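You operate a simulated robot arm through the tools that you are given. There is no shell and no other tool.

You are at the controls of a simulated two-armed robot. One attempt, no reset.

TASK
Finish packing: press the grey lid home, stick down the loose label and both ends of the carton's tape.
Fine: the loose label lies on the teal lid; leave the labels and the tape strip in their trays.

Only the result counts: the job must be done as asked and must still hold three seconds after the hand-in. Knocking over, shifting, dropping, spilling or breaking anything else fails it. Lids that push on must go on centred and level and be pressed home; caps that screw on are set level and turned clockwise until they are tight.

THE ROBOT
Two 7-joint arms with two-finger parallel grippers on one trunk that stands fixed in place. Base frame: the origin is at the foot of the trunk, x ahead of it, y to its left, z up. Lengths are in m, angles in rad, forces in N, time in s.
The left shoulder is at [0.07, 0.163, 1.345], the right one opposite. With the tool pointing down near the work surface each hand reaches from about 0.32 to 0.86 m from the base axis, measured 20 degrees to its own side. Payload 3.43 kg a hand.
The TCP of each hand is the grasp point between the finger pads, 0.034 m short of the fingertips. In the tool frame z runs along the fingers and y along their closing line. The gripper opens to 0.128 m. The fingers are 0.024 m wide and 0.012 m thick; the gripper's body (0.048 by 0.13 m) begins 0.096 m behind the TCP.
Orientation is that of the tool frame in the base frame, as a unit quaternion [x, y, z, w]. With the fingers straight down and closing along the base's y, the tool's x points along the base's -x, its y along +y and its z along -z.

THE INTERFACE
- The arms move only by the tool play_rows. It takes "left_motion", "right_motion" or both (then of equal length, played together; a hand with none holds still); each is a list of rows, each a list of 7 numbers: the shift along the tool's x, y, z in units of 50 mm (1.0 is 50 mm), then the turn, a rotation vector about the tool's x, y, z in units of 5 degrees (1.0 is 5 degrees), then the opening in per cent of the stroke, from 0 (shut) to 100 (fully open). In form: [[tx, ty, tz, wx, wy, wz, hand], ...]. A call has 1 to 20 rows; each row shifts and turns the commanded pose from where the row before left it, along the tool's axes as they then stand. A call with a number of a shift or a turn outside -1 to 1 is refused whole. A row lasts 0.2 s, in which the tool goes at most 0.05 m and 0.15 rad; a call with a longer step from one row to the next is refused whole, and so is a gripper value outside its range. Where a pose cannot be reached the arm comes as near as it can. A force on the tool above 50 N (or 10 N above the force at the start of the call, whichever is more), or a blocked arm, ends the call early, and 0.2 s more pass. The fingers move at their own pace (about 0.153 m/s each) and stop on an object; they squeeze with about 41 N. The grip force told is the motor's: it shows also when the fingers shut on nothing. Time passes only in rows, and 0.2 s behind the last, so rows that do not move let the fingers close. It gives the time, the measured TCP pose, the force on the tool (base axes), the opening and the grip force at its end, in the units of the frame above (readings bear some noise), with the torque about the TCP (base axes, N m) and any sound that the robot's microphone picked up.
- Cameras (640 x 400 px; columns grow to the right, rows downward): "scene" is now at [0.1322, -0.0218, 1.5654]; the picture's right is [-0.25, -0.97, 0.00], its down [-0.61, 0.16, -0.77] and it looks along [0.75, -0.20, -0.63] (base axes); focal length 366 px, centre (320, 200). "left" rides on the left gripper at [0.076, 0.011, -0.16] in its tool frame; the picture's right is [-0.15, 0.99, 0.00], its down [-0.88, -0.13, -0.46] and it looks along [-0.45, -0.07, 0.89] (tool axes); focal length 234 px, centre (320, 200). "right" rides on the right gripper at [0.076, -0.011, -0.16] in its tool frame; the picture's right is [0.15, 0.99, 0.00], its down [-0.88, 0.13, -0.46] and it looks along [-0.45, 0.07, 0.89] (tool axes); focal length 234 px, centre (320, 200). There is no depth. A picture from a camera that has moved, and an enlarged one, comes with that camera's place and axes in the base frame and with its lens.
- get_image(camera): a new picture of that camera. The clock stands still meanwhile.
- raise_lower(by): slides the trunk up (or, below 0, down) by that many m; the arms and the scene camera ride with it, the base frame stays. It gives what a move gives, with no picture.
- turn_head(pan, tilt): turns the head with the scene camera to pan (to the left, within 1.501 rad either way) and tilt (down, from -0.506 to 1.204), counted from straight ahead of the robot. It gives what a move gives.
- close_up(camera, box): a new picture of the part [left, top, right, bottom] of that camera's present view, enlarged. The clock stands still meanwhile.
- sign_off(): hands the job in; it is judged then, once.

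Nothing tells you positions but the pictures and the camera data. Unless the task says otherwise, let go and move clear before handing in.

The tools are called after "Call:" as a command line: name --argument value ..., lists and objects as JSON in quotes. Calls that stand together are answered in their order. play_rows: Moves the arms, as the interface text tells. Its arguments: {"type":"object","properties":{"left_motion":{"type":"array"},"right_motion":{"type":"array"}},"required":[]} The other tools are called the same way: raise_lower (by) slides the trunk up or down; turn_head (pan, tilt) turns the head that bears the scene camera; get_image (camera) takes a picture; close_up (camera, box) takes an enlarged picture of a part of a camera's view; sign_off () hands the job in.

At the start:

```text
time: 0.0
left_position: [0.5199, 0.0403, 1.2725]
left_orientation: [-0.001, 1.0, 0.0, 0.0]
left_ft_force: [0.1, -0.1, -0.4]
left_wrist_torque: [-0.02, 0.02, 0.01]
left_finger_gap: 0.1281
left_grasp_force: 0.0
right_position: [0.4728, -0.3679, 1.2612]
right_orientation: [-0.001, 1.0, 0.0, 0.0]
right_ft_force: [-0.3, 0.3, 0.3]
right_wrist_torque: [0.03, 0.0, -0.03]
right_finger_gap: 0.1282
right_grasp_force: 0.0
trunk travel left (down, up): [-0.825, 0.115]
head pan, tilt: [-0.258, 0.686]
```

scene: 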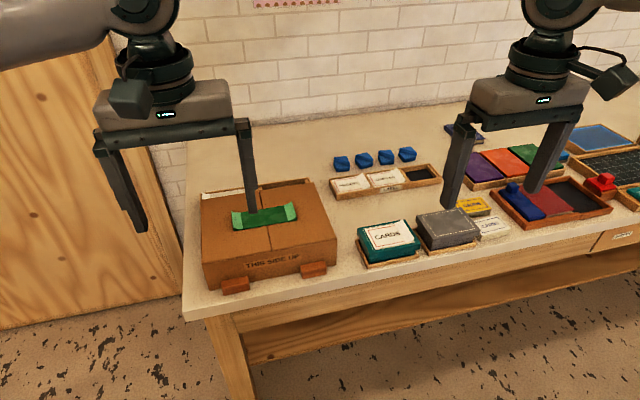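
right: 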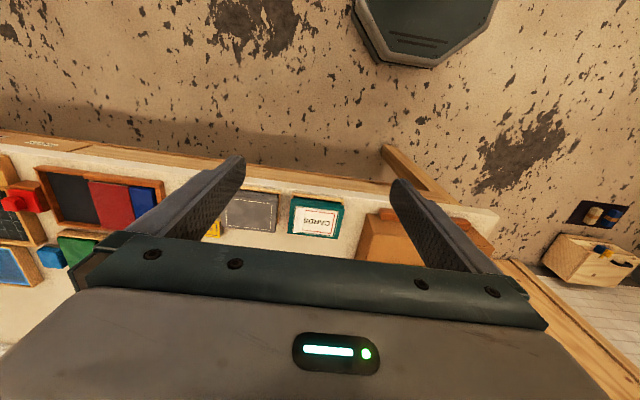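
left: 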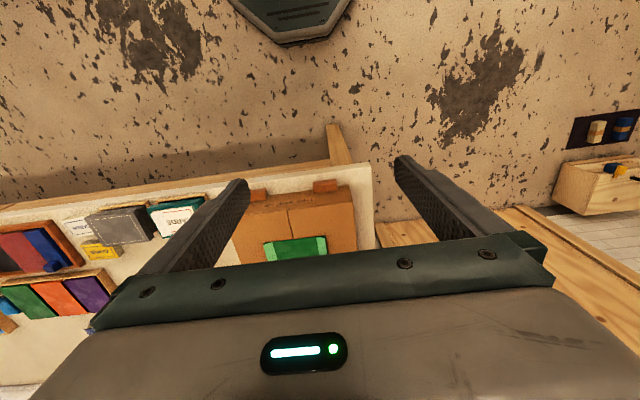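

I see a carton with green tape on the left, a teal-lidded box with a loose label, a grey-lidded box, and trays behind them. I'll look closer before moving anything.

Call:
close_up --camera "scene" --box '[180, 160, 350, 300]'

Call:
close_up --camera "scene" --box '[340, 180, 520, 290]'

Call:
close_up --camera "right" --box '[180, 160, 500, 280]'

Call:
close_up --camera "left" --box '[60, 150, 400, 290]'

```text
2.86 times, centred on (265, 230) of scene
camera zoom: at [0.1322, -0.0218, 1.5654], right [-0.25, -0.97, 0.0], down [-0.61, 0.16, -0.77], along [0.75, -0.2, -0.63], focal length 1047 px, centre (477, 114)
```

zoom: 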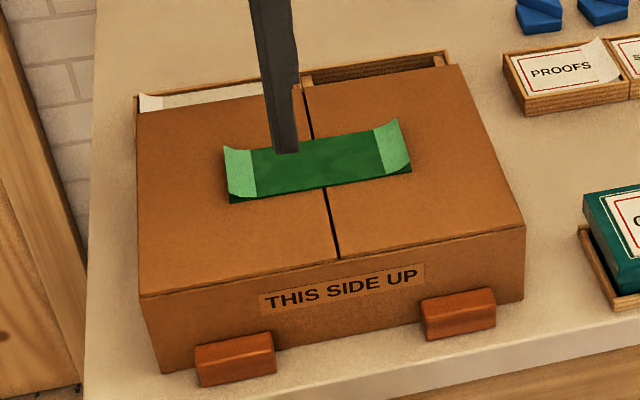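

```text
3.56 times, centred on (430, 235) of scene
camera zoom: at [0.1322, -0.0218, 1.5654], right [-0.25, -0.97, 0.0], down [-0.61, 0.16, -0.77], along [0.75, -0.2, -0.63], focal length 1303 px, centre (-71, 76)
```

zoom: 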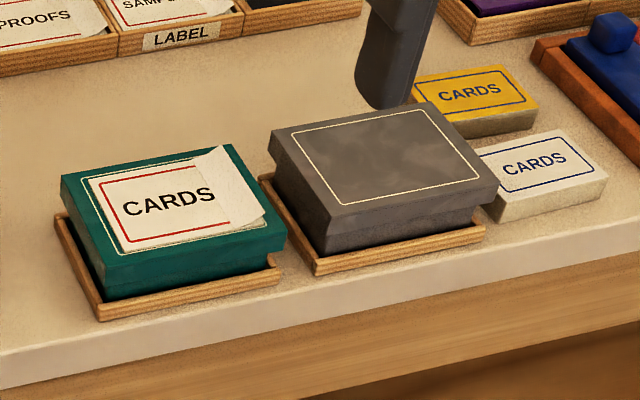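

```text
2.00 times, centred on (340, 220) of right
camera zoom: at [0.3968, -0.3789, 1.4205], right [-0.15, 0.99, 0.0], down [0.88, 0.13, 0.46], along [0.45, 0.07, -0.89], focal length 468 px, centre (280, 160)
```

zoom: 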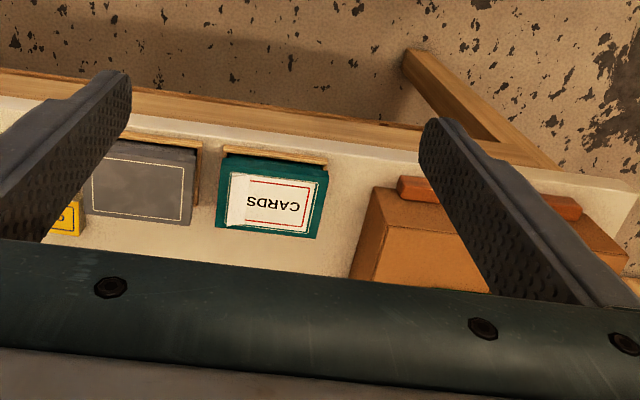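

```text
1.88 times, centred on (230, 220) of left
camera zoom: at [0.4438, 0.0518, 1.4322], right [0.14, 0.99, 0.0], down [0.88, -0.13, 0.46], along [0.45, -0.07, -0.89], focal length 441 px, centre (489, 162)
```

zoom: 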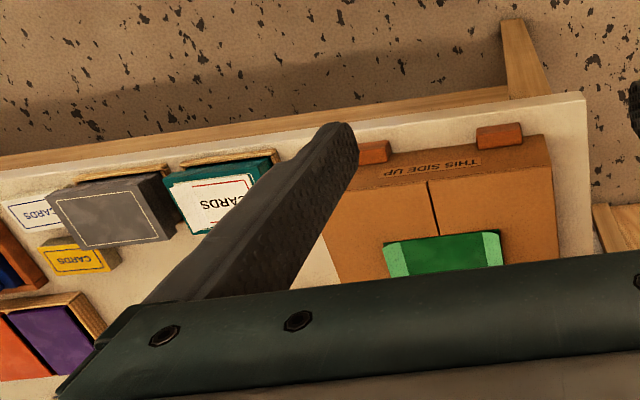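

The carton's tape centre triangulates to about (0.80, -0.06, 0.98), the grey lid to about (0.70, -0.50, 0.93), and the teal lid to about (0.72, -0.37, 0.91). I'll pull the left hand back for a clear view and move the right hand nearer the boxes to look at them.

Call:
play_rows --left_motion '[[0.5, 0.4, 0, 0, 0, 0, 100], [0.5, 0.4, 0, 0, 0, 0, 100], [0.5, 0.4, 0, 0, 0, 0, 100], [0.5, 0.4, 0, 0, 0, 0, 100], [0.5, 0.4, 0, 0, 0, 0, 100]]' --right_motion '[[-0.4, -0.3, 0.55, 0, 0, 0, 100], [-0.4, -0.3, 0.55, 0, 0, 0, 100], [-0.4, -0.3, 0.55, 0, 0, 0, 100], [-0.4, -0.3, 0.55, 0, 0, 0, 100], [-0.4, -0.3, 0.55, 0, 0, 0, 100]]'

Call:
get_image --camera "right"

Call:
get_image --camera "scene"

```text
time: 1.2
left_position: [0.3965, 0.1421, 1.271]
left_orientation: [-0.001, 1.0, -0.001, 0.0]
left_ft_force: [-0.1, -1.2, -0.5]
left_wrist_torque: [-0.04, -0.02, 0.0]
left_finger_gap: 0.1279
left_grasp_force: 0.1
right_position: [0.573, -0.4437, 1.1199]
right_orientation: [-0.001, 1.0, -0.001, 0.0]
right_ft_force: [-0.3, 0.1, 0.2]
right_wrist_torque: [-0.05, 0.01, -0.01]
right_finger_gap: 0.1281
right_grasp_force: 0.1
trunk travel left (down, up): [-0.825, 0.115]
head pan, tilt: [-0.258, 0.686]
```

```text
taken
camera right: at [0.4965, -0.4543, 1.2805], right [-0.15, 0.99, 0.0], down [0.88, 0.13, 0.46], along [0.45, 0.07, -0.89], focal length 234 px, centre (320, 200)
```

right: 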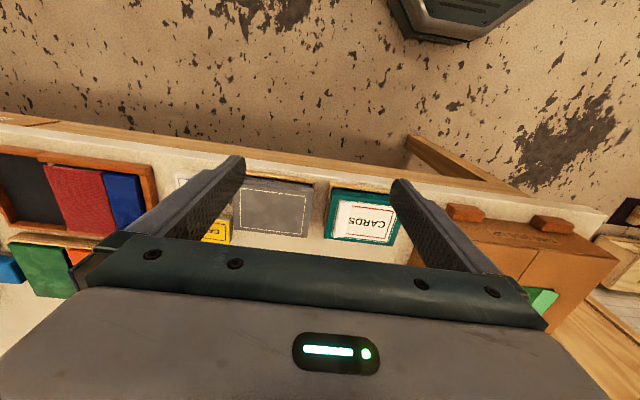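

```text
taken
camera scene: at [0.1328, -0.0212, 1.5654], right [-0.25, -0.97, 0.0], down [-0.61, 0.16, -0.77], along [0.75, -0.2, -0.63], focal length 366 px, centre (320, 200)
```

scene: 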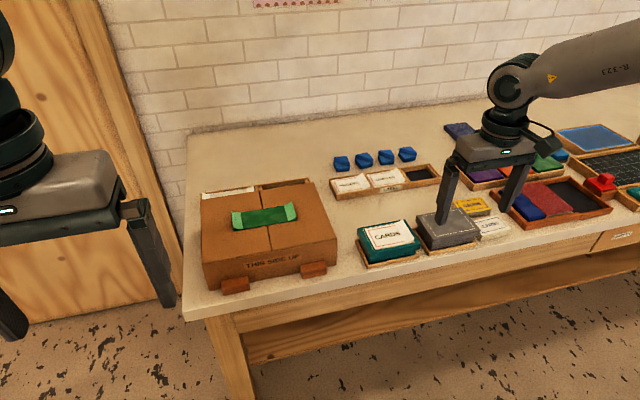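

Call:
close_up --camera "right" --box '[160, 150, 440, 290]'

Call:
close_up --camera "scene" --box '[350, 190, 520, 280]'

Call:
close_up --camera "scene" --box '[190, 170, 350, 300]'

```text
2.29 times, centred on (300, 220) of right
camera zoom: at [0.4965, -0.4543, 1.2805], right [-0.15, 0.99, 0.0], down [0.88, 0.13, 0.46], along [0.45, 0.07, -0.89], focal length 535 px, centre (366, 154)
```

zoom: 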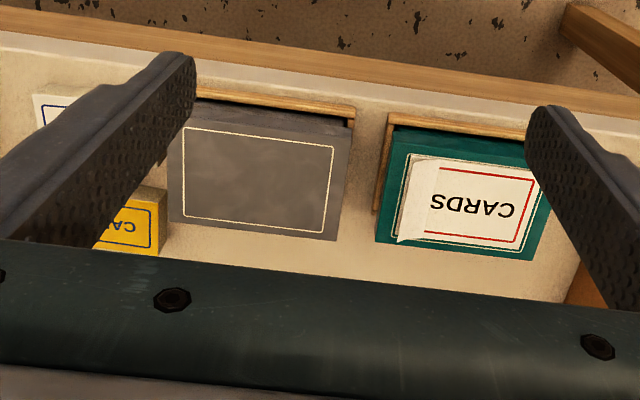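

```text
3.76 times, centred on (435, 235) of scene
camera zoom: at [0.1328, -0.0212, 1.5654], right [-0.25, -0.97, 0.0], down [-0.61, 0.16, -0.77], along [0.75, -0.2, -0.63], focal length 1380 px, centre (-113, 68)
```

zoom: 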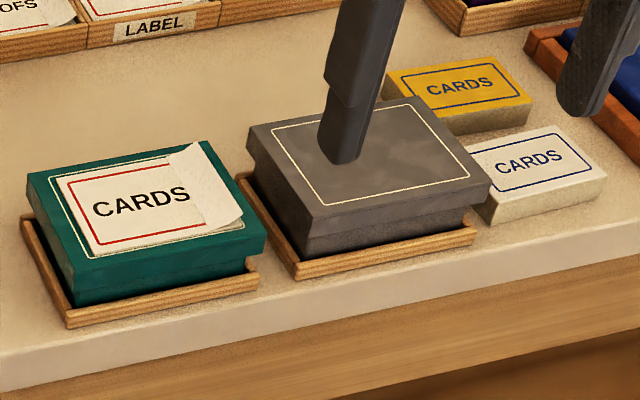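

```text
3.08 times, centred on (270, 235) of scene
camera zoom: at [0.1328, -0.0212, 1.5654], right [-0.25, -0.97, 0.0], down [-0.61, 0.16, -0.77], along [0.75, -0.2, -0.63], focal length 1128 px, centre (474, 92)
```

zoom: 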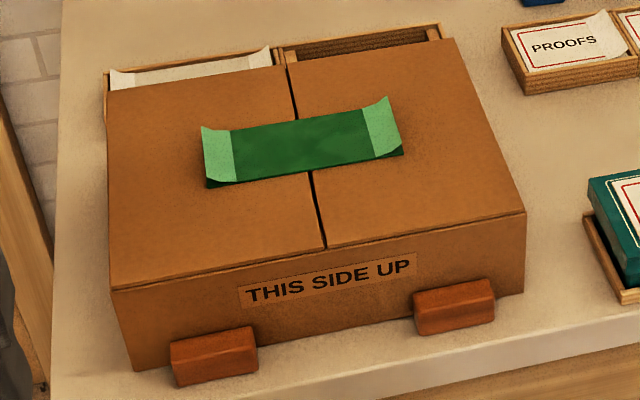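

The label's -y end is curled up on the teal lid, and the grey lid stands proud of its box. I'll bring the right hand's camera closer over the teal lid to measure the flap.

Call:
play_rows --right_motion '[[-0.4, 0.49, 0.4, 0, 0, 0, 100], [-0.4, 0.49, 0.4, 0, 0, 0, 100], [-0.4, 0.49, 0.4, 0, 0, 0, 100]]'

Call:
get_image --camera "right"

Call:
close_up --camera "right" --box '[220, 130, 420, 255]'

Call:
close_up --camera "scene" --box '[400, 190, 500, 260]'

```text
time: 2.0
left_position: [0.3958, 0.1401, 1.2718]
left_orientation: [-0.001, 1.0, 0.0, 0.0]
left_ft_force: [-0.3, -0.5, -0.2]
left_wrist_torque: [0.01, 0.02, 0.01]
left_finger_gap: 0.1279
left_grasp_force: 0.1
right_position: [0.6329, -0.3693, 1.0615]
right_orientation: [-0.001, 1.0, 0.0, 0.0]
right_ft_force: [0.4, 0.6, -0.7]
right_wrist_torque: [0.02, 0.02, -0.02]
right_finger_gap: 0.128
right_grasp_force: 0.1
trunk travel left (down, up): [-0.825, 0.115]
head pan, tilt: [-0.258, 0.686]
```

```text
taken
camera right: at [0.5563, -0.38, 1.2213], right [-0.15, 0.99, 0.0], down [0.88, 0.13, 0.46], along [0.45, 0.07, -0.89], focal length 234 px, centre (320, 200)
```

right: 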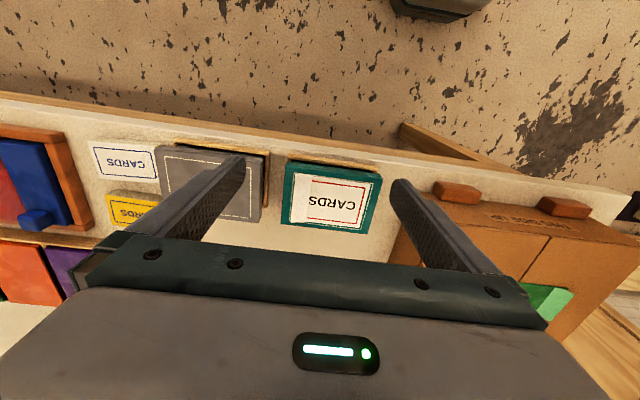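

```text
3.20 times, centred on (320, 192) of right
camera zoom: at [0.5563, -0.38, 1.2213], right [-0.15, 0.99, 0.0], down [0.88, 0.13, 0.46], along [0.45, 0.07, -0.89], focal length 749 px, centre (320, 224)
```

zoom: 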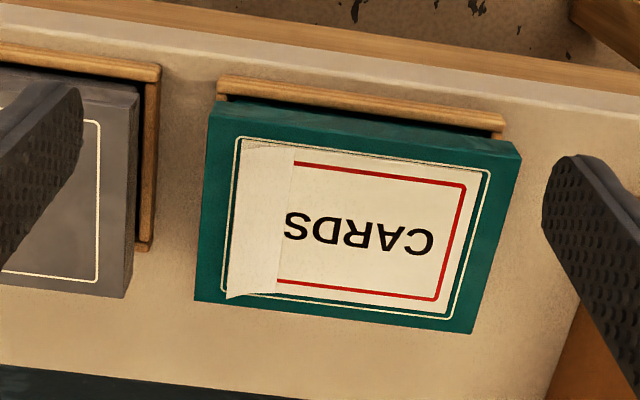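

```text
5.71 times, centred on (450, 225) of scene
camera zoom: at [0.1332, -0.0212, 1.5653], right [-0.26, -0.97, 0.0], down [-0.61, 0.16, -0.77], along [0.75, -0.2, -0.63], focal length 2094 px, centre (-423, 57)
```

zoom: 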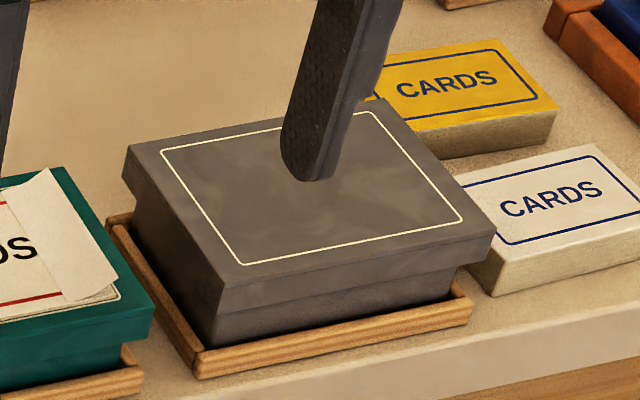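

The grey lid's top is centred near (0.695, -0.498, 0.950), about 15 mm higher than the teal lid's top at 0.935. I'll move over it with the fingers part open so both tips press evenly, stopping just above the lid first.

Call:
play_rows --right_motion '[[-0.31, -0.65, 0, 0, 0, 0, 55], [-0.31, -0.65, 0, 0, 0, 0, 55], [-0.31, -0.65, 0, 0, 0, 0, 55], [-0.31, -0.63, 0, 0, 0, 0, 55], [0, 0, 0.6, 0, 0, 0, 55], [0, 0, 0.55, 0, 0, 0, 55]]'

Call:
get_image --camera "right"

Call:
close_up --camera "scene" --box '[370, 180, 510, 270]'

```text
time: 3.4
left_position: [0.396, 0.1419, 1.2724]
left_orientation: [-0.002, 1.0, 0.0, -0.001]
left_ft_force: [0.7, -0.2, -0.1]
left_wrist_torque: [-0.02, -0.01, -0.01]
left_finger_gap: 0.1278
left_grasp_force: 0.0
right_position: [0.6716, -0.4854, 1.0199]
right_orientation: [-0.001, 1.0, 0.0, 0.002]
right_ft_force: [-0.2, 0.1, -1.1]
right_wrist_torque: [-0.01, 0.01, 0.02]
right_finger_gap: 0.0705
right_grasp_force: 0.0
right hand out of reach, approached as far as the arm can: row 4, 5, 6
trunk travel left (down, up): [-0.825, 0.115]
head pan, tilt: [-0.258, 0.686]
```

```text
taken
camera right: at [0.5944, -0.4958, 1.1796], right [-0.15, 0.99, 0.0], down [0.88, 0.13, 0.46], along [0.45, 0.07, -0.89], focal length 234 px, centre (320, 200)
```

right: 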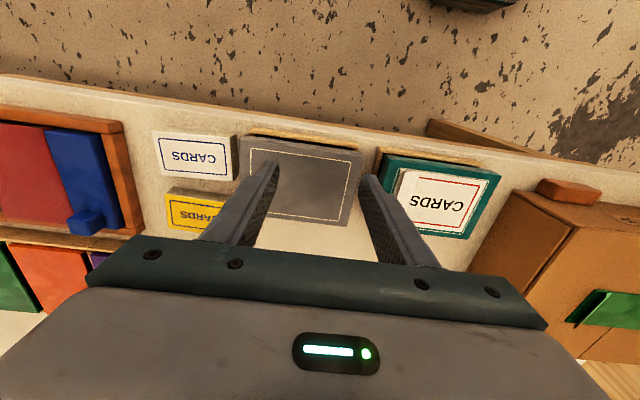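

```text
4.44 times, centred on (440, 225) of scene
camera zoom: at [0.1325, -0.0215, 1.5654], right [-0.25, -0.97, 0.0], down [-0.61, 0.16, -0.77], along [0.75, -0.2, -0.63], focal length 1629 px, centre (-213, 89)
```

zoom: 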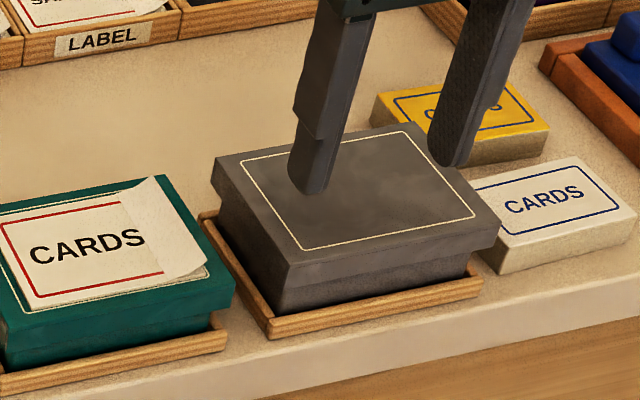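

The right arm is out of reach over the grey lid at this trunk height. I'll draw the hand up and back, then lower the trunk for better reach.

Call:
play_rows --right_motion '[[0.5, 0.2, -0.8, 0, 0, 0, 55], [0.5, 0.2, -0.8, 0, 0, 0, 55], [0.5, 0.2, -0.8, 0, 0, 0, 55], [0.5, 0.2, -0.8, 0, 0, 0, 55], [0.5, 0.2, -0.8, 0, 0, 0, 55]]'

Call:
raise_lower --by -0.12

Call:
get_image --camera "scene"

```text
time: 4.6
left_position: [0.3932, 0.1416, 1.2724]
left_orientation: [-0.001, 1.0, 0.001, 0.001]
left_ft_force: [-0.4, 1.0, 0.2]
left_wrist_torque: [-0.02, -0.02, 0.02]
left_finger_gap: 0.1282
left_grasp_force: 0.1
right_position: [0.5448, -0.4356, 1.2218]
right_orientation: [0.0, 1.0, 0.0, 0.0]
right_ft_force: [-0.3, 0.3, 0.4]
right_wrist_torque: [-0.02, -0.02, -0.03]
right_finger_gap: 0.0705
right_grasp_force: 0.1
trunk travel left (down, up): [-0.825, 0.115]
head pan, tilt: [-0.258, 0.686]
```

```text
time: 6.1
left_position: [0.3954, 0.1412, 1.1523]
left_orientation: [0.0, 1.0, 0.0, 0.001]
left_ft_force: [-0.1, 0.3, 0.3]
left_wrist_torque: [0.0, 0.03, -0.01]
left_finger_gap: 0.128
left_grasp_force: 0.1
right_position: [0.5467, -0.4362, 1.1002]
right_orientation: [0.0, 1.0, 0.0, 0.001]
right_ft_force: [0.6, -0.9, 0.1]
right_wrist_torque: [0.0, 0.04, 0.04]
right_finger_gap: 0.0704
right_grasp_force: 0.1
trunk travel left (down, up): [-0.705, 0.235]
head pan, tilt: [-0.258, 0.686]
```

```text
taken
camera scene: at [0.132, -0.0218, 1.4455], right [-0.25, -0.97, 0.0], down [-0.61, 0.16, -0.77], along [0.75, -0.2, -0.63], focal length 366 px, centre (320, 200)
```

scene: 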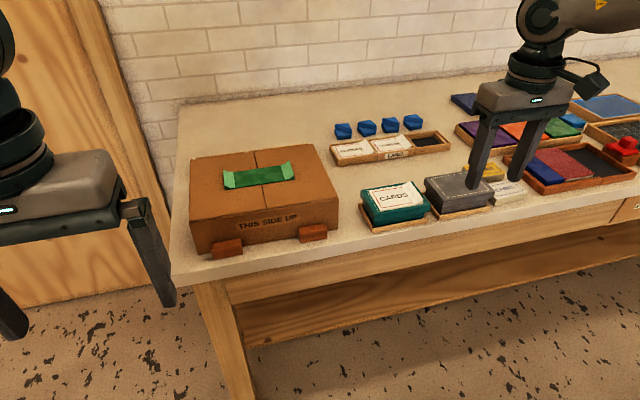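

The trunk is 12 cm lower. I'll bring the right hand to just above the grey lid's centre again.

Call:
play_rows --right_motion '[[-0.6, -0.25, 0.16, 0, 0, 0, 55], [-0.6, -0.25, 0.16, 0, 0, 0, 55], [-0.6, -0.25, 0.16, 0, 0, 0, 55], [-0.6, -0.25, 0.4, 0, 0, 0, 55], [-0.6, -0.25, 0.52, 0, 0, 0, 55]]'

Call:
close_up --camera "right" --box '[200, 110, 440, 260]'

Call:
close_up --camera "scene" --box '[370, 150, 530, 250]'

```text
time: 7.3
left_position: [0.3977, 0.1397, 1.1506]
left_orientation: [-0.001, 1.0, 0.001, -0.001]
left_ft_force: [0.5, -1.1, -0.6]
left_wrist_torque: [0.0, 0.05, 0.01]
left_finger_gap: 0.1278
left_grasp_force: 0.2
right_position: [0.6982, -0.5018, 1.0281]
right_orientation: [0.0, 1.0, 0.001, 0.0]
right_ft_force: [0.0, -0.7, -0.3]
right_wrist_torque: [0.0, 0.04, -0.01]
right_finger_gap: 0.0702
right_grasp_force: 0.0
trunk travel left (down, up): [-0.705, 0.235]
head pan, tilt: [-0.258, 0.686]
```

```text
2.67 times, centred on (320, 185) of right
camera zoom: at [0.6218, -0.5126, 1.1882], right [-0.15, 0.99, 0.0], down [0.88, 0.13, 0.45], along [0.45, 0.07, -0.89], focal length 624 px, centre (320, 240)
```

zoom: 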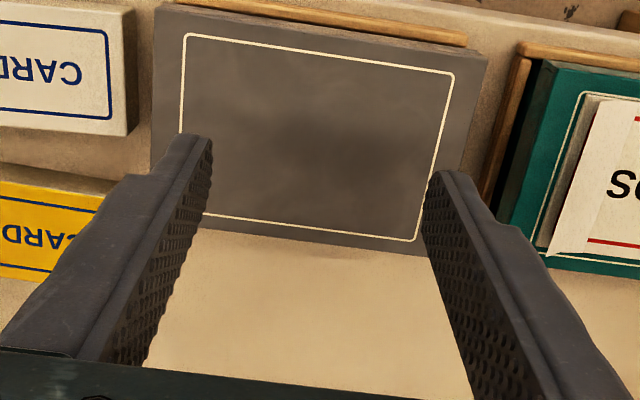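

```text
4.00 times, centred on (450, 200) of scene
camera zoom: at [0.1345, -0.023, 1.4452], right [-0.25, -0.97, 0.0], down [-0.61, 0.16, -0.77], along [0.75, -0.2, -0.64], focal length 1466 px, centre (-200, 200)
```

zoom: 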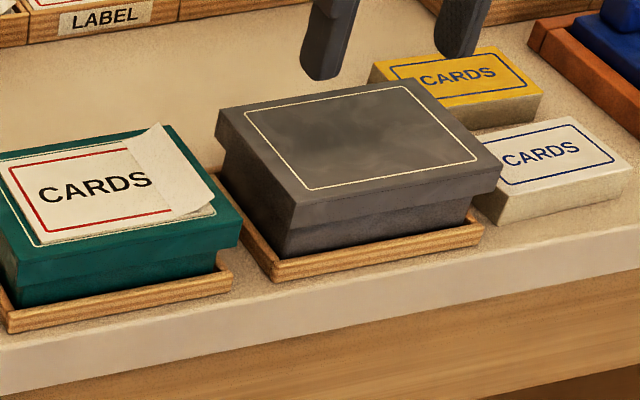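

The hand is centred over the grey lid, with the estimates agreeing within a few millimetres. Now I'll press down slowly and watch the force and sound.

Call:
play_rows --right_motion '[[0, 0, 0.4, 0, 0, 0, 55], [0, 0, 0.35, 0, 0, 0, 55], [0, 0, 0.05, 0, 0, 0, 55], [0, 0, 0.05, 0, 0, 0, 55], [0, 0, 0.05, 0, 0, 0, 55], [0, 0, 0.05, 0, 0, 0, 55]]'

Call:
close_up --camera "scene" --box '[370, 150, 530, 250]'

Call:
close_up --camera "right" --box '[200, 110, 440, 260]'

```text
time: 8.7
left_position: [0.3964, 0.1408, 1.1516]
left_orientation: [0.0, 1.0, 0.001, 0.0]
left_ft_force: [0.6, -0.7, -0.1]
left_wrist_torque: [0.05, -0.02, -0.03]
left_finger_gap: 0.1279
left_grasp_force: 0.0
right_position: [0.6971, -0.4991, 0.9835]
right_orientation: [-0.001, 1.0, -0.001, 0.0]
right_ft_force: [-0.7, -0.3, -0.6]
right_wrist_torque: [-0.02, -0.01, 0.03]
right_finger_gap: 0.0704
right_grasp_force: 0.0
trunk travel left (down, up): [-0.705, 0.235]
head pan, tilt: [-0.258, 0.686]
```

```text
4.00 times, centred on (450, 200) of scene
camera zoom: at [0.132, -0.0216, 1.4454], right [-0.25, -0.97, 0.0], down [-0.61, 0.16, -0.77], along [0.75, -0.2, -0.63], focal length 1466 px, centre (-200, 200)
```

zoom: 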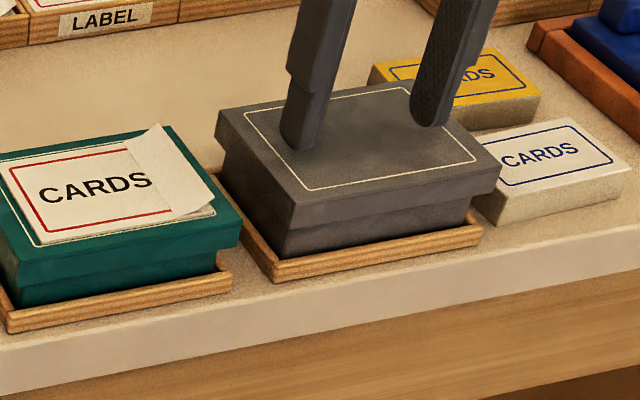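

```text
2.67 times, centred on (320, 185) of right
camera zoom: at [0.6203, -0.51, 1.1432], right [-0.15, 0.99, 0.0], down [0.88, 0.13, 0.46], along [0.45, 0.07, -0.89], focal length 624 px, centre (320, 240)
```

zoom: 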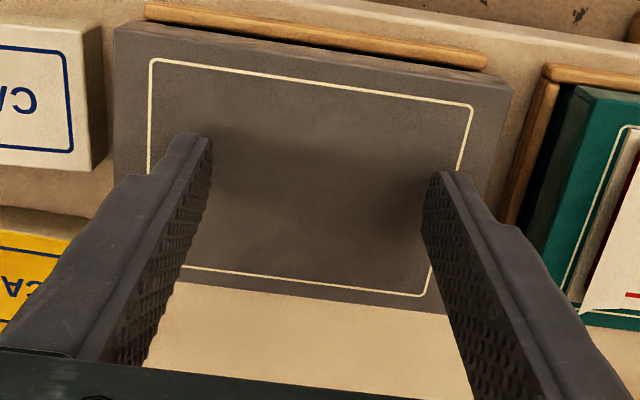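

No contact yet, and the image shows the tips about 6 mm to the +y side of the lid's centre. I'll correct that and continue down.

Call:
play_rows --right_motion '[[-0.06, -0.11, 0, 0, 0, 0, 55], [0, 0, 0.05, 0, 0, 0, 55], [0, 0, 0.05, 0, 0, 0, 55], [0, 0, 0.05, 0, 0, 0, 55], [0, 0, 0, 0, 0, 0, 55]]'

Call:
close_up --camera "right" --box '[200, 110, 440, 260]'

```text
time: 9.9
left_position: [0.3955, 0.1412, 1.1516]
left_orientation: [-0.001, 1.0, 0.0, 0.0]
left_ft_force: [0.5, 0.3, 0.7]
left_wrist_torque: [0.0, 0.02, 0.03]
left_finger_gap: 0.1279
left_grasp_force: 0.0
right_position: [0.6978, -0.5039, 0.975]
right_orientation: [0.001, 1.0, -0.001, 0.0]
right_ft_force: [-0.3, -0.8, -0.2]
right_wrist_torque: [0.01, 0.01, -0.01]
right_finger_gap: 0.0705
right_grasp_force: 0.1
trunk travel left (down, up): [-0.705, 0.235]
head pan, tilt: [-0.258, 0.686]
```

```text
2.67 times, centred on (320, 185) of right
camera zoom: at [0.6209, -0.5135, 1.1365], right [-0.15, 0.99, 0.0], down [0.88, 0.13, 0.46], along [0.45, 0.06, -0.89], focal length 624 px, centre (320, 240)
```

zoom: 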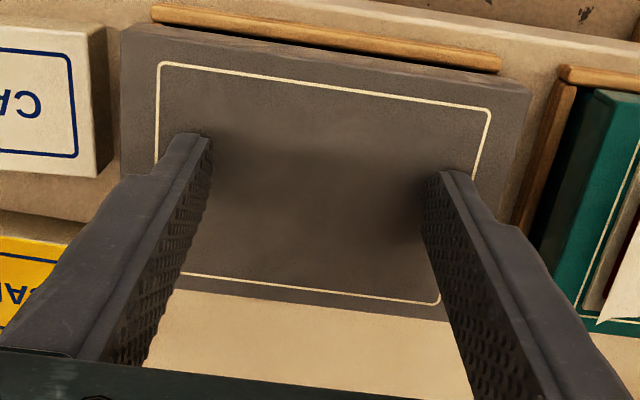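

Still no contact with the tips at z ≈ 0.941. I'll shift 5 mm forward and keep going down in small steps.

Call:
play_rows --right_motion '[[-0.1, 0, 0.04, 0, 0, 0, 55], [0, 0, 0.04, 0, 0, 0, 55], [0, 0, 0.04, 0, 0, 0, 55], [0, 0, 0.04, 0, 0, 0, 55], [0, 0, 0.0, 0, 0, 0, 55]]'

Call:
close_up --camera "right" --box '[200, 110, 440, 260]'

Call:
close_up --camera "scene" --box '[370, 150, 530, 250]'

```text
time: 11.1
left_position: [0.3969, 0.1408, 1.1521]
left_orientation: [-0.001, 1.0, 0.0, 0.0]
left_ft_force: [0.8, 0.0, 0.0]
left_wrist_torque: [0.02, 0.03, 0.0]
left_finger_gap: 0.1278
left_grasp_force: 0.1
right_position: [0.6978, -0.4982, 0.9701]
right_orientation: [0.001, 1.0, -0.001, 0.001]
right_ft_force: [0.3, 0.0, -0.6]
right_wrist_torque: [-0.01, -0.01, -0.02]
right_finger_gap: 0.0703
right_grasp_force: 0.1
right hand out of reach, approached as far as the arm can: row 1
trunk travel left (down, up): [-0.705, 0.235]
head pan, tilt: [-0.258, 0.686]
```

```text
2.67 times, centred on (320, 185) of right
camera zoom: at [0.6217, -0.5103, 1.1294], right [-0.15, 0.99, 0.0], down [0.88, 0.13, 0.46], along [0.45, 0.06, -0.89], focal length 624 px, centre (320, 240)
```

zoom: 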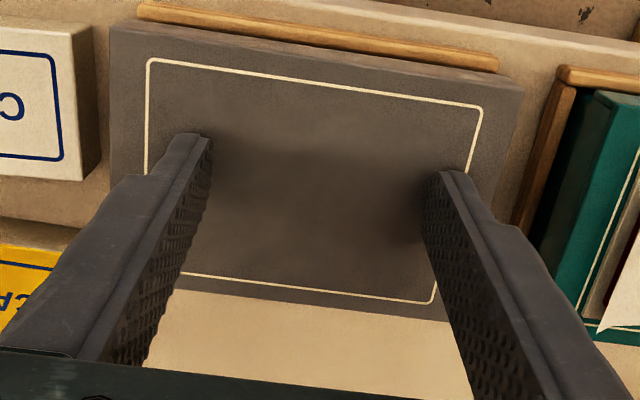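

```text
4.00 times, centred on (450, 200) of scene
camera zoom: at [0.1329, -0.0221, 1.4452], right [-0.25, -0.97, 0.0], down [-0.61, 0.16, -0.77], along [0.75, -0.2, -0.63], focal length 1466 px, centre (-200, 200)
```

zoom: 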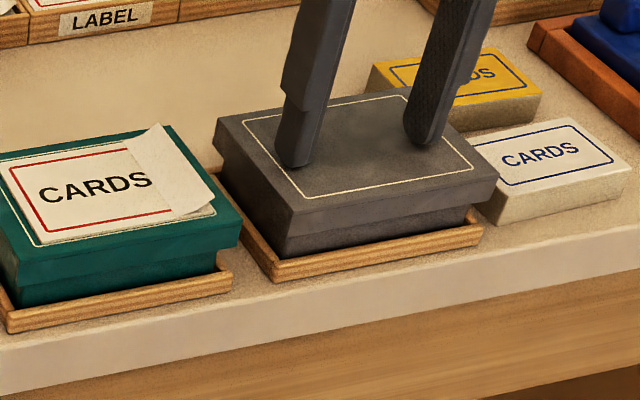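

The lid seems to have started down, but I'm at the arm's reach limit. I'll lift off, lower the trunk another 12 cm, and check whether the lid is level.

Call:
play_rows --right_motion '[[0, 0, -0.4, 0, 0, 0, 55], [0.1, 0, -0.8, 0, 0, 0, 55], [0.5, 0.1, -0.8, 0, 0, 0, 55], [0.6, 0.2, -0.7, 0, 0, 0, 55], [0.6, 0.2, -0.7, 0, 0, 0, 55], [0.6, 0.2, -0.7, 0, 0, 0, 55]]'

Call:
raise_lower --by -0.12

Call:
get_image --camera "scene"

Call:
close_up --camera "scene" --box '[380, 120, 540, 220]'

Call:
close_up --camera "right" --box '[200, 110, 440, 260]'

```text
time: 12.5
left_position: [0.3938, 0.1415, 1.1521]
left_orientation: [-0.001, 1.0, 0.0, 0.001]
left_ft_force: [0.6, -0.2, -1.1]
left_wrist_torque: [-0.01, -0.06, -0.02]
left_finger_gap: 0.1279
left_grasp_force: 0.1
right_position: [0.577, -0.464, 1.1771]
right_orientation: [-0.002, 1.0, 0.0, 0.002]
right_ft_force: [0.2, 0.7, -0.4]
right_wrist_torque: [0.0, -0.04, 0.03]
right_finger_gap: 0.0706
right_grasp_force: 0.0
trunk travel left (down, up): [-0.705, 0.235]
head pan, tilt: [-0.258, 0.686]
```

```text
time: 14.0
left_position: [0.3951, 0.1415, 1.0319]
left_orientation: [-0.001, 1.0, 0.0, 0.001]
left_ft_force: [0.1, 0.2, 0.0]
left_wrist_torque: [-0.03, 0.0, -0.04]
left_finger_gap: 0.128
left_grasp_force: 0.1
right_position: [0.5792, -0.4638, 1.0553]
right_orientation: [-0.001, 1.0, -0.001, 0.0]
right_ft_force: [0.0, 0.4, -0.4]
right_wrist_torque: [-0.01, 0.0, -0.01]
right_finger_gap: 0.0703
right_grasp_force: 0.0
trunk travel left (down, up): [-0.585, 0.355]
head pan, tilt: [-0.258, 0.686]
```

```text
taken
camera scene: at [0.1318, -0.0217, 1.3255], right [-0.25, -0.97, 0.0], down [-0.61, 0.16, -0.77], along [0.75, -0.2, -0.63], focal length 366 px, centre (320, 200)
```

scene: 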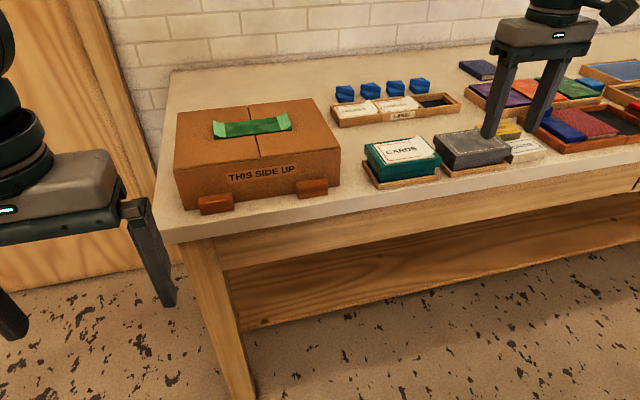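

```text
4.00 times, centred on (460, 170) of scene
camera zoom: at [0.1318, -0.0217, 1.3255], right [-0.25, -0.97, 0.0], down [-0.61, 0.16, -0.77], along [0.75, -0.2, -0.63], focal length 1466 px, centre (-240, 320)
```

zoom: 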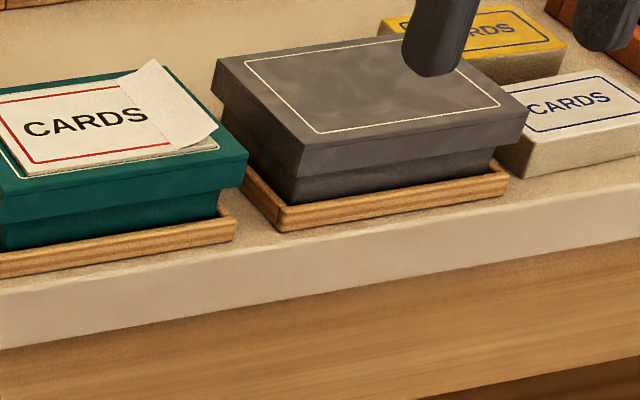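

```text
2.67 times, centred on (320, 185) of right
camera zoom: at [0.5023, -0.4753, 1.2161], right [-0.15, 0.99, 0.0], down [0.88, 0.13, 0.46], along [0.45, 0.07, -0.89], focal length 624 px, centre (320, 240)
```

zoom: 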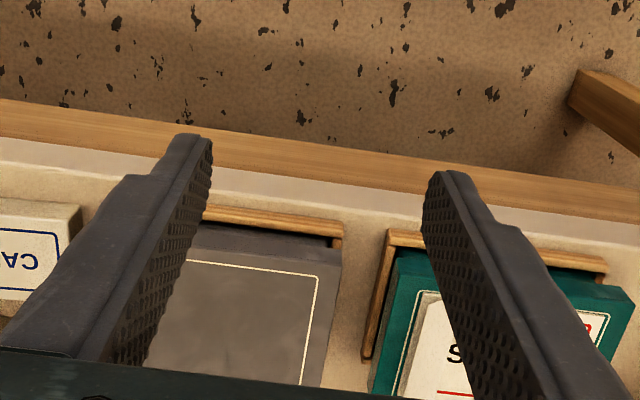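

The lid looks level and roughly centred. I'll go back over it with the extra reach and press again.

Call:
play_rows --right_motion '[[-0.61, -0.2, 0, 0, 0, 0, 55], [-0.61, -0.2, 0, 0, 0, 0, 55], [-0.61, -0.2, 0, 0, 0, 0, 55], [-0.61, -0.2, 0.2, 0, 0, 0, 55], [0, 0, 0.6, 0, 0, 0, 55], [0, 0, 0.6, 0, 0, 0, 55], [0, 0, 0, 0, 0, 0, 55]]'

Call:
close_up --camera "right" --box '[200, 110, 440, 260]'

Call:
close_up --camera "scene" --box '[380, 120, 540, 220]'

```text
time: 15.6
left_position: [0.3957, 0.1411, 1.0321]
left_orientation: [-0.001, 1.0, 0.001, 0.0]
left_ft_force: [-0.8, 0.5, -0.2]
left_wrist_torque: [-0.02, 0.01, 0.02]
left_finger_gap: 0.1281
left_grasp_force: 0.1
right_position: [0.7002, -0.5032, 0.9856]
right_orientation: [0.0, 1.0, 0.0, 0.0]
right_ft_force: [-0.4, -1.2, -0.5]
right_wrist_torque: [-0.04, -0.01, 0.01]
right_finger_gap: 0.0704
right_grasp_force: 0.1
trunk travel left (down, up): [-0.585, 0.355]
head pan, tilt: [-0.258, 0.686]
```

```text
2.67 times, centred on (320, 185) of right
camera zoom: at [0.6236, -0.5147, 1.146], right [-0.15, 0.99, 0.0], down [0.88, 0.13, 0.46], along [0.45, 0.07, -0.89], focal length 624 px, centre (320, 240)
```

zoom: 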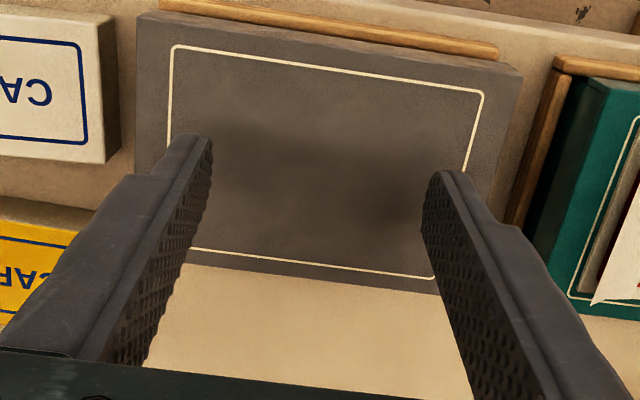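

```text
4.00 times, centred on (460, 170) of scene
camera zoom: at [0.132, -0.0219, 1.3254], right [-0.25, -0.97, 0.0], down [-0.61, 0.16, -0.77], along [0.75, -0.2, -0.63], focal length 1466 px, centre (-240, 320)
```

zoom: 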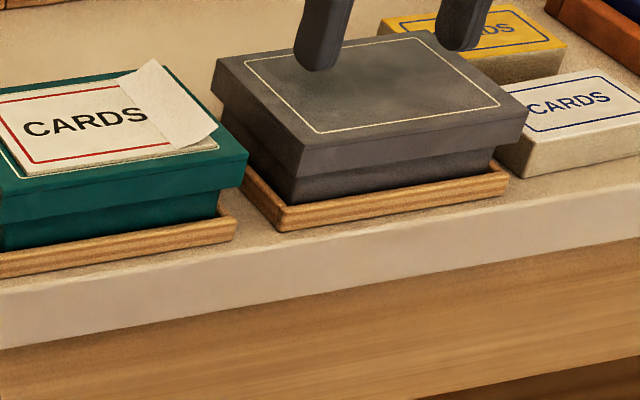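

The tips are now centred on the lid in the image. I'll press down slowly.

Call:
play_rows --right_motion '[[0, 0, 0.06, 0, 0, 0, 55], [0, 0, 0.06, 0, 0, 0, 55], [0, 0, 0.06, 0, 0, 0, 55], [0, 0, 0.06, 0, 0, 0, 55], [0, 0, 0.04, 0, 0, 0, 55], [0, 0, 0.04, 0, 0, 0, 55]]'

Call:
close_up --camera "scene" --box '[380, 120, 540, 220]'

```text
time: 17.0
left_position: [0.3962, 0.1418, 1.0318]
left_orientation: [0.0, 1.0, 0.0, 0.0]
left_ft_force: [0.7, 1.0, 0.5]
left_wrist_torque: [0.0, 0.02, 0.02]
left_finger_gap: 0.1278
left_grasp_force: 0.1
right_position: [0.7017, -0.5039, 0.969]
right_orientation: [-0.002, 1.0, 0.0, -0.001]
right_ft_force: [0.3, -0.5, -0.4]
right_wrist_torque: [0.0, 0.02, -0.01]
right_finger_gap: 0.0704
right_grasp_force: 0.0
trunk travel left (down, up): [-0.585, 0.355]
head pan, tilt: [-0.258, 0.686]
```

```text
4.00 times, centred on (460, 170) of scene
camera zoom: at [0.1323, -0.0219, 1.3254], right [-0.25, -0.97, 0.0], down [-0.61, 0.16, -0.77], along [0.75, -0.2, -0.63], focal length 1466 px, centre (-240, 320)
```

zoom: 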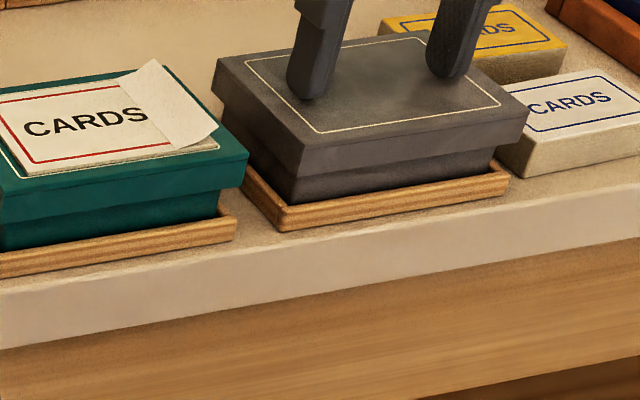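

No contact yet at tip z ≈ 0.935, so I'll continue down.

Call:
play_rows --right_motion '[[0, 0, 0.05, 0, 0, 0, 55], [0, 0, 0.05, 0, 0, 0, 55], [0, 0, 0.05, 0, 0, 0, 55], [0, 0, 0.05, 0, 0, 0, 55], [0, 0, 0.05, 0, 0, 0, 55], [0, 0, 0.05, 0, 0, 0, 55]]'

Call:
close_up --camera "scene" --box '[380, 120, 540, 220]'

Call:
close_up --camera "right" --box '[200, 110, 440, 260]'

```text
time: 18.2
left_position: [0.3928, 0.1425, 1.0329]
left_orientation: [-0.001, 1.0, 0.0, 0.0]
left_ft_force: [0.4, -0.8, -0.3]
left_wrist_torque: [0.01, 0.0, 0.03]
left_finger_gap: 0.1278
left_grasp_force: 0.1
right_position: [0.702, -0.5034, 0.9678]
right_orientation: [0.001, 1.0, 0.001, 0.008]
right_ft_force: [-7.0, -1.7, 19.4]
right_wrist_torque: [-0.01, 0.45, 0.02]
right_finger_gap: 0.0702
right_grasp_force: 0.1
trunk travel left (down, up): [-0.585, 0.355]
head pan, tilt: [-0.258, 0.686]
stopped in row 6 (right hand): the force on the tool passed its limit at 52 N (the readings are from after the stop); the commanded pose is now the measured one
```

```text
4.00 times, centred on (460, 170) of scene
camera zoom: at [0.1288, -0.0205, 1.3255], right [-0.26, -0.97, 0.0], down [-0.61, 0.16, -0.78], along [0.75, -0.2, -0.63], focal length 1466 px, centre (-240, 320)
```

zoom: 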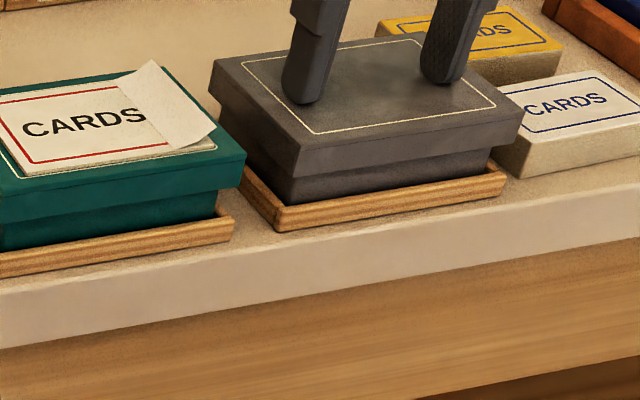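

```text
2.67 times, centred on (320, 185) of right
camera zoom: at [0.6219, -0.5143, 1.1256], right [-0.14, 0.99, 0.0], down [0.87, 0.13, 0.47], along [0.47, 0.07, -0.88], focal length 624 px, centre (320, 240)
```

zoom: 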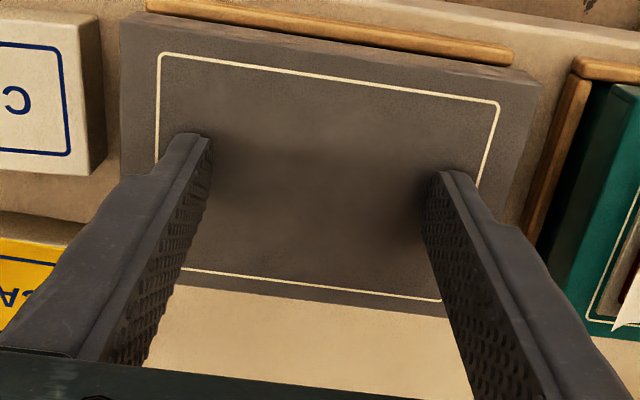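

The force reached 52 N without an obvious click. I'll look closely at the lid's side gap to judge whether it has gone home.

Call:
close_up --camera "scene" --box '[430, 128, 516, 182]'

Call:
close_up --camera "scene" --box '[360, 128, 446, 190]'

```text
7.41 times, centred on (473, 155) of scene
camera zoom: at [0.1288, -0.0205, 1.3255], right [-0.26, -0.97, 0.0], down [-0.61, 0.16, -0.78], along [0.75, -0.2, -0.63], focal length 2715 px, centre (-813, 533)
```

zoom: 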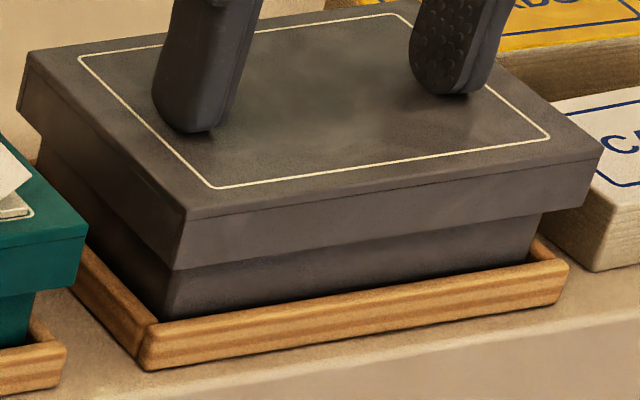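

```text
6.45 times, centred on (403, 159) of scene
camera zoom: at [0.1288, -0.0205, 1.3255], right [-0.26, -0.97, 0.0], down [-0.61, 0.16, -0.78], along [0.75, -0.2, -0.63], focal length 2365 px, centre (-216, 464)
```

zoom: 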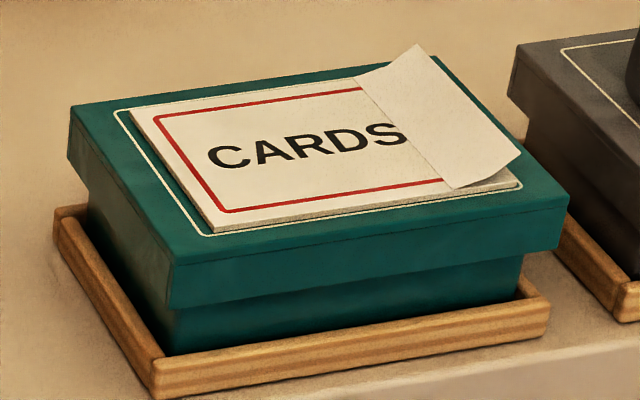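

The grey lid seems to have dropped a few millimetres under the press. I'll lift slightly to see whether it stays down or springs back.

Call:
play_rows --right_motion '[[0, 0, -0.4, 0, 0, 0, 55], [0, 0, 0, 0, 0, 0, 55]]'

Call:
close_up --camera "scene" --box '[380, 120, 540, 220]'

Call:
close_up --camera "scene" --box '[430, 128, 516, 182]'

```text
time: 18.9
left_position: [0.3957, 0.1411, 1.0322]
left_orientation: [-0.001, 1.0, 0.0, -0.001]
left_ft_force: [-0.5, -0.4, 0.8]
left_wrist_torque: [-0.03, -0.02, 0.0]
left_finger_gap: 0.1278
left_grasp_force: 0.0
right_position: [0.7032, -0.5045, 0.9819]
right_orientation: [0.001, 1.0, -0.001, 0.006]
right_ft_force: [-1.4, -0.4, 0.7]
right_wrist_torque: [-0.01, 0.01, -0.01]
right_finger_gap: 0.0703
right_grasp_force: 0.1
trunk travel left (down, up): [-0.585, 0.355]
head pan, tilt: [-0.258, 0.686]
```

```text
4.00 times, centred on (460, 170) of scene
camera zoom: at [0.1315, -0.0215, 1.3254], right [-0.25, -0.97, 0.0], down [-0.61, 0.16, -0.77], along [0.75, -0.2, -0.63], focal length 1466 px, centre (-240, 320)
```

zoom: 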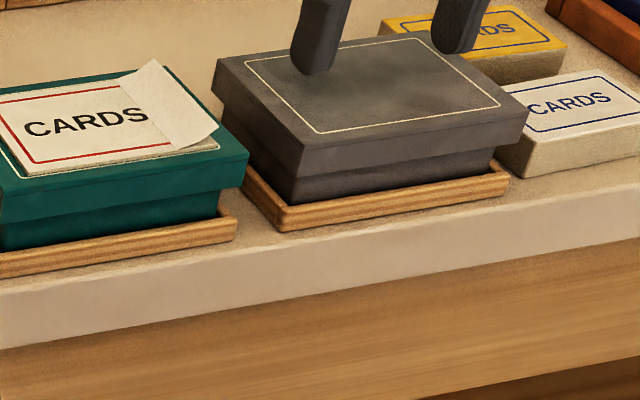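

```text
7.41 times, centred on (473, 155) of scene
camera zoom: at [0.1315, -0.0215, 1.3254], right [-0.25, -0.97, 0.0], down [-0.61, 0.16, -0.77], along [0.75, -0.2, -0.63], focal length 2715 px, centre (-813, 533)
```

zoom: 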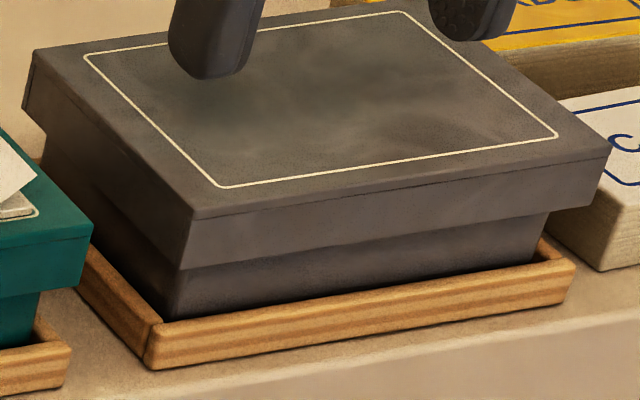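

Comparing the before and after views, the lid dropped about 8 mm (top 0.943 → 0.935) and stayed there, and 52 N moved it no further. To be sure it is level, I'll press once on the near half and once on the far half.

Call:
play_rows --right_motion '[[0.4, 0, 0, 0, 0.14, 0, 55], [0, 0, 0.2, 0, 0, 0, 55], [0, 0, 0.06, 0, 0, 0, 55], [0, 0, 0.06, 0, 0, 0, 55], [0, 0, 0.06, 0, 0, 0, 55], [0, 0, 0.06, 0, 0, 0, 55]]'

Call:
play_rows --right_motion '[[0, 0, -0.5, 0, 0, 0, 55], [-0.8, 0, 0, 0, 0, 0, 55], [0, 0, 0, 0, 0, 0, 55]]'

Call:
close_up --camera "right" --box '[200, 110, 440, 260]'

```text
time: 20.2
left_position: [0.3926, 0.1416, 1.0334]
left_orientation: [-0.001, 1.0, -0.001, 0.001]
left_ft_force: [0.2, -0.2, -0.1]
left_wrist_torque: [-0.02, -0.01, -0.02]
left_finger_gap: 0.1281
left_grasp_force: 0.0
right_position: [0.6832, -0.5034, 0.9672]
right_orientation: [0.001, 1.0, -0.001, 0.006]
right_ft_force: [9.6, -11.5, 41.1]
right_wrist_torque: [-0.17, -0.23, 0.01]
right_finger_gap: 0.0703
right_grasp_force: 0.0
trunk travel left (down, up): [-0.585, 0.355]
head pan, tilt: [-0.258, 0.686]
```

```text
time: 21.1
left_position: [0.3945, 0.1406, 1.0324]
left_orientation: [0.0, 1.0, 0.0, 0.001]
left_ft_force: [-0.6, -0.9, -1.1]
left_wrist_torque: [0.0, 0.01, -0.03]
left_finger_gap: 0.128
left_grasp_force: 0.1
right_position: [0.7171, -0.5014, 0.9858]
right_orientation: [0.002, 1.0, -0.002, 0.0]
right_ft_force: [0.0, 1.0, -0.3]
right_wrist_torque: [-0.01, -0.02, 0.01]
right_finger_gap: 0.0704
right_grasp_force: 0.0
right hand out of reach, approached as far as the arm can: row 2
trunk travel left (down, up): [-0.585, 0.355]
head pan, tilt: [-0.258, 0.686]
```

```text
2.67 times, centred on (320, 185) of right
camera zoom: at [0.6397, -0.5117, 1.1467], right [-0.14, 0.99, 0.0], down [0.88, 0.13, 0.46], along [0.45, 0.06, -0.89], focal length 624 px, centre (320, 240)
```

zoom: 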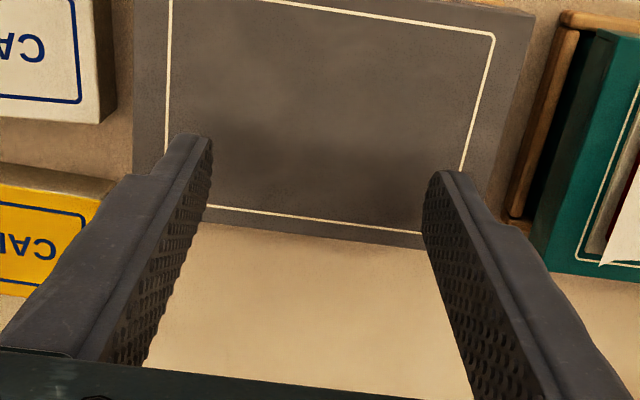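

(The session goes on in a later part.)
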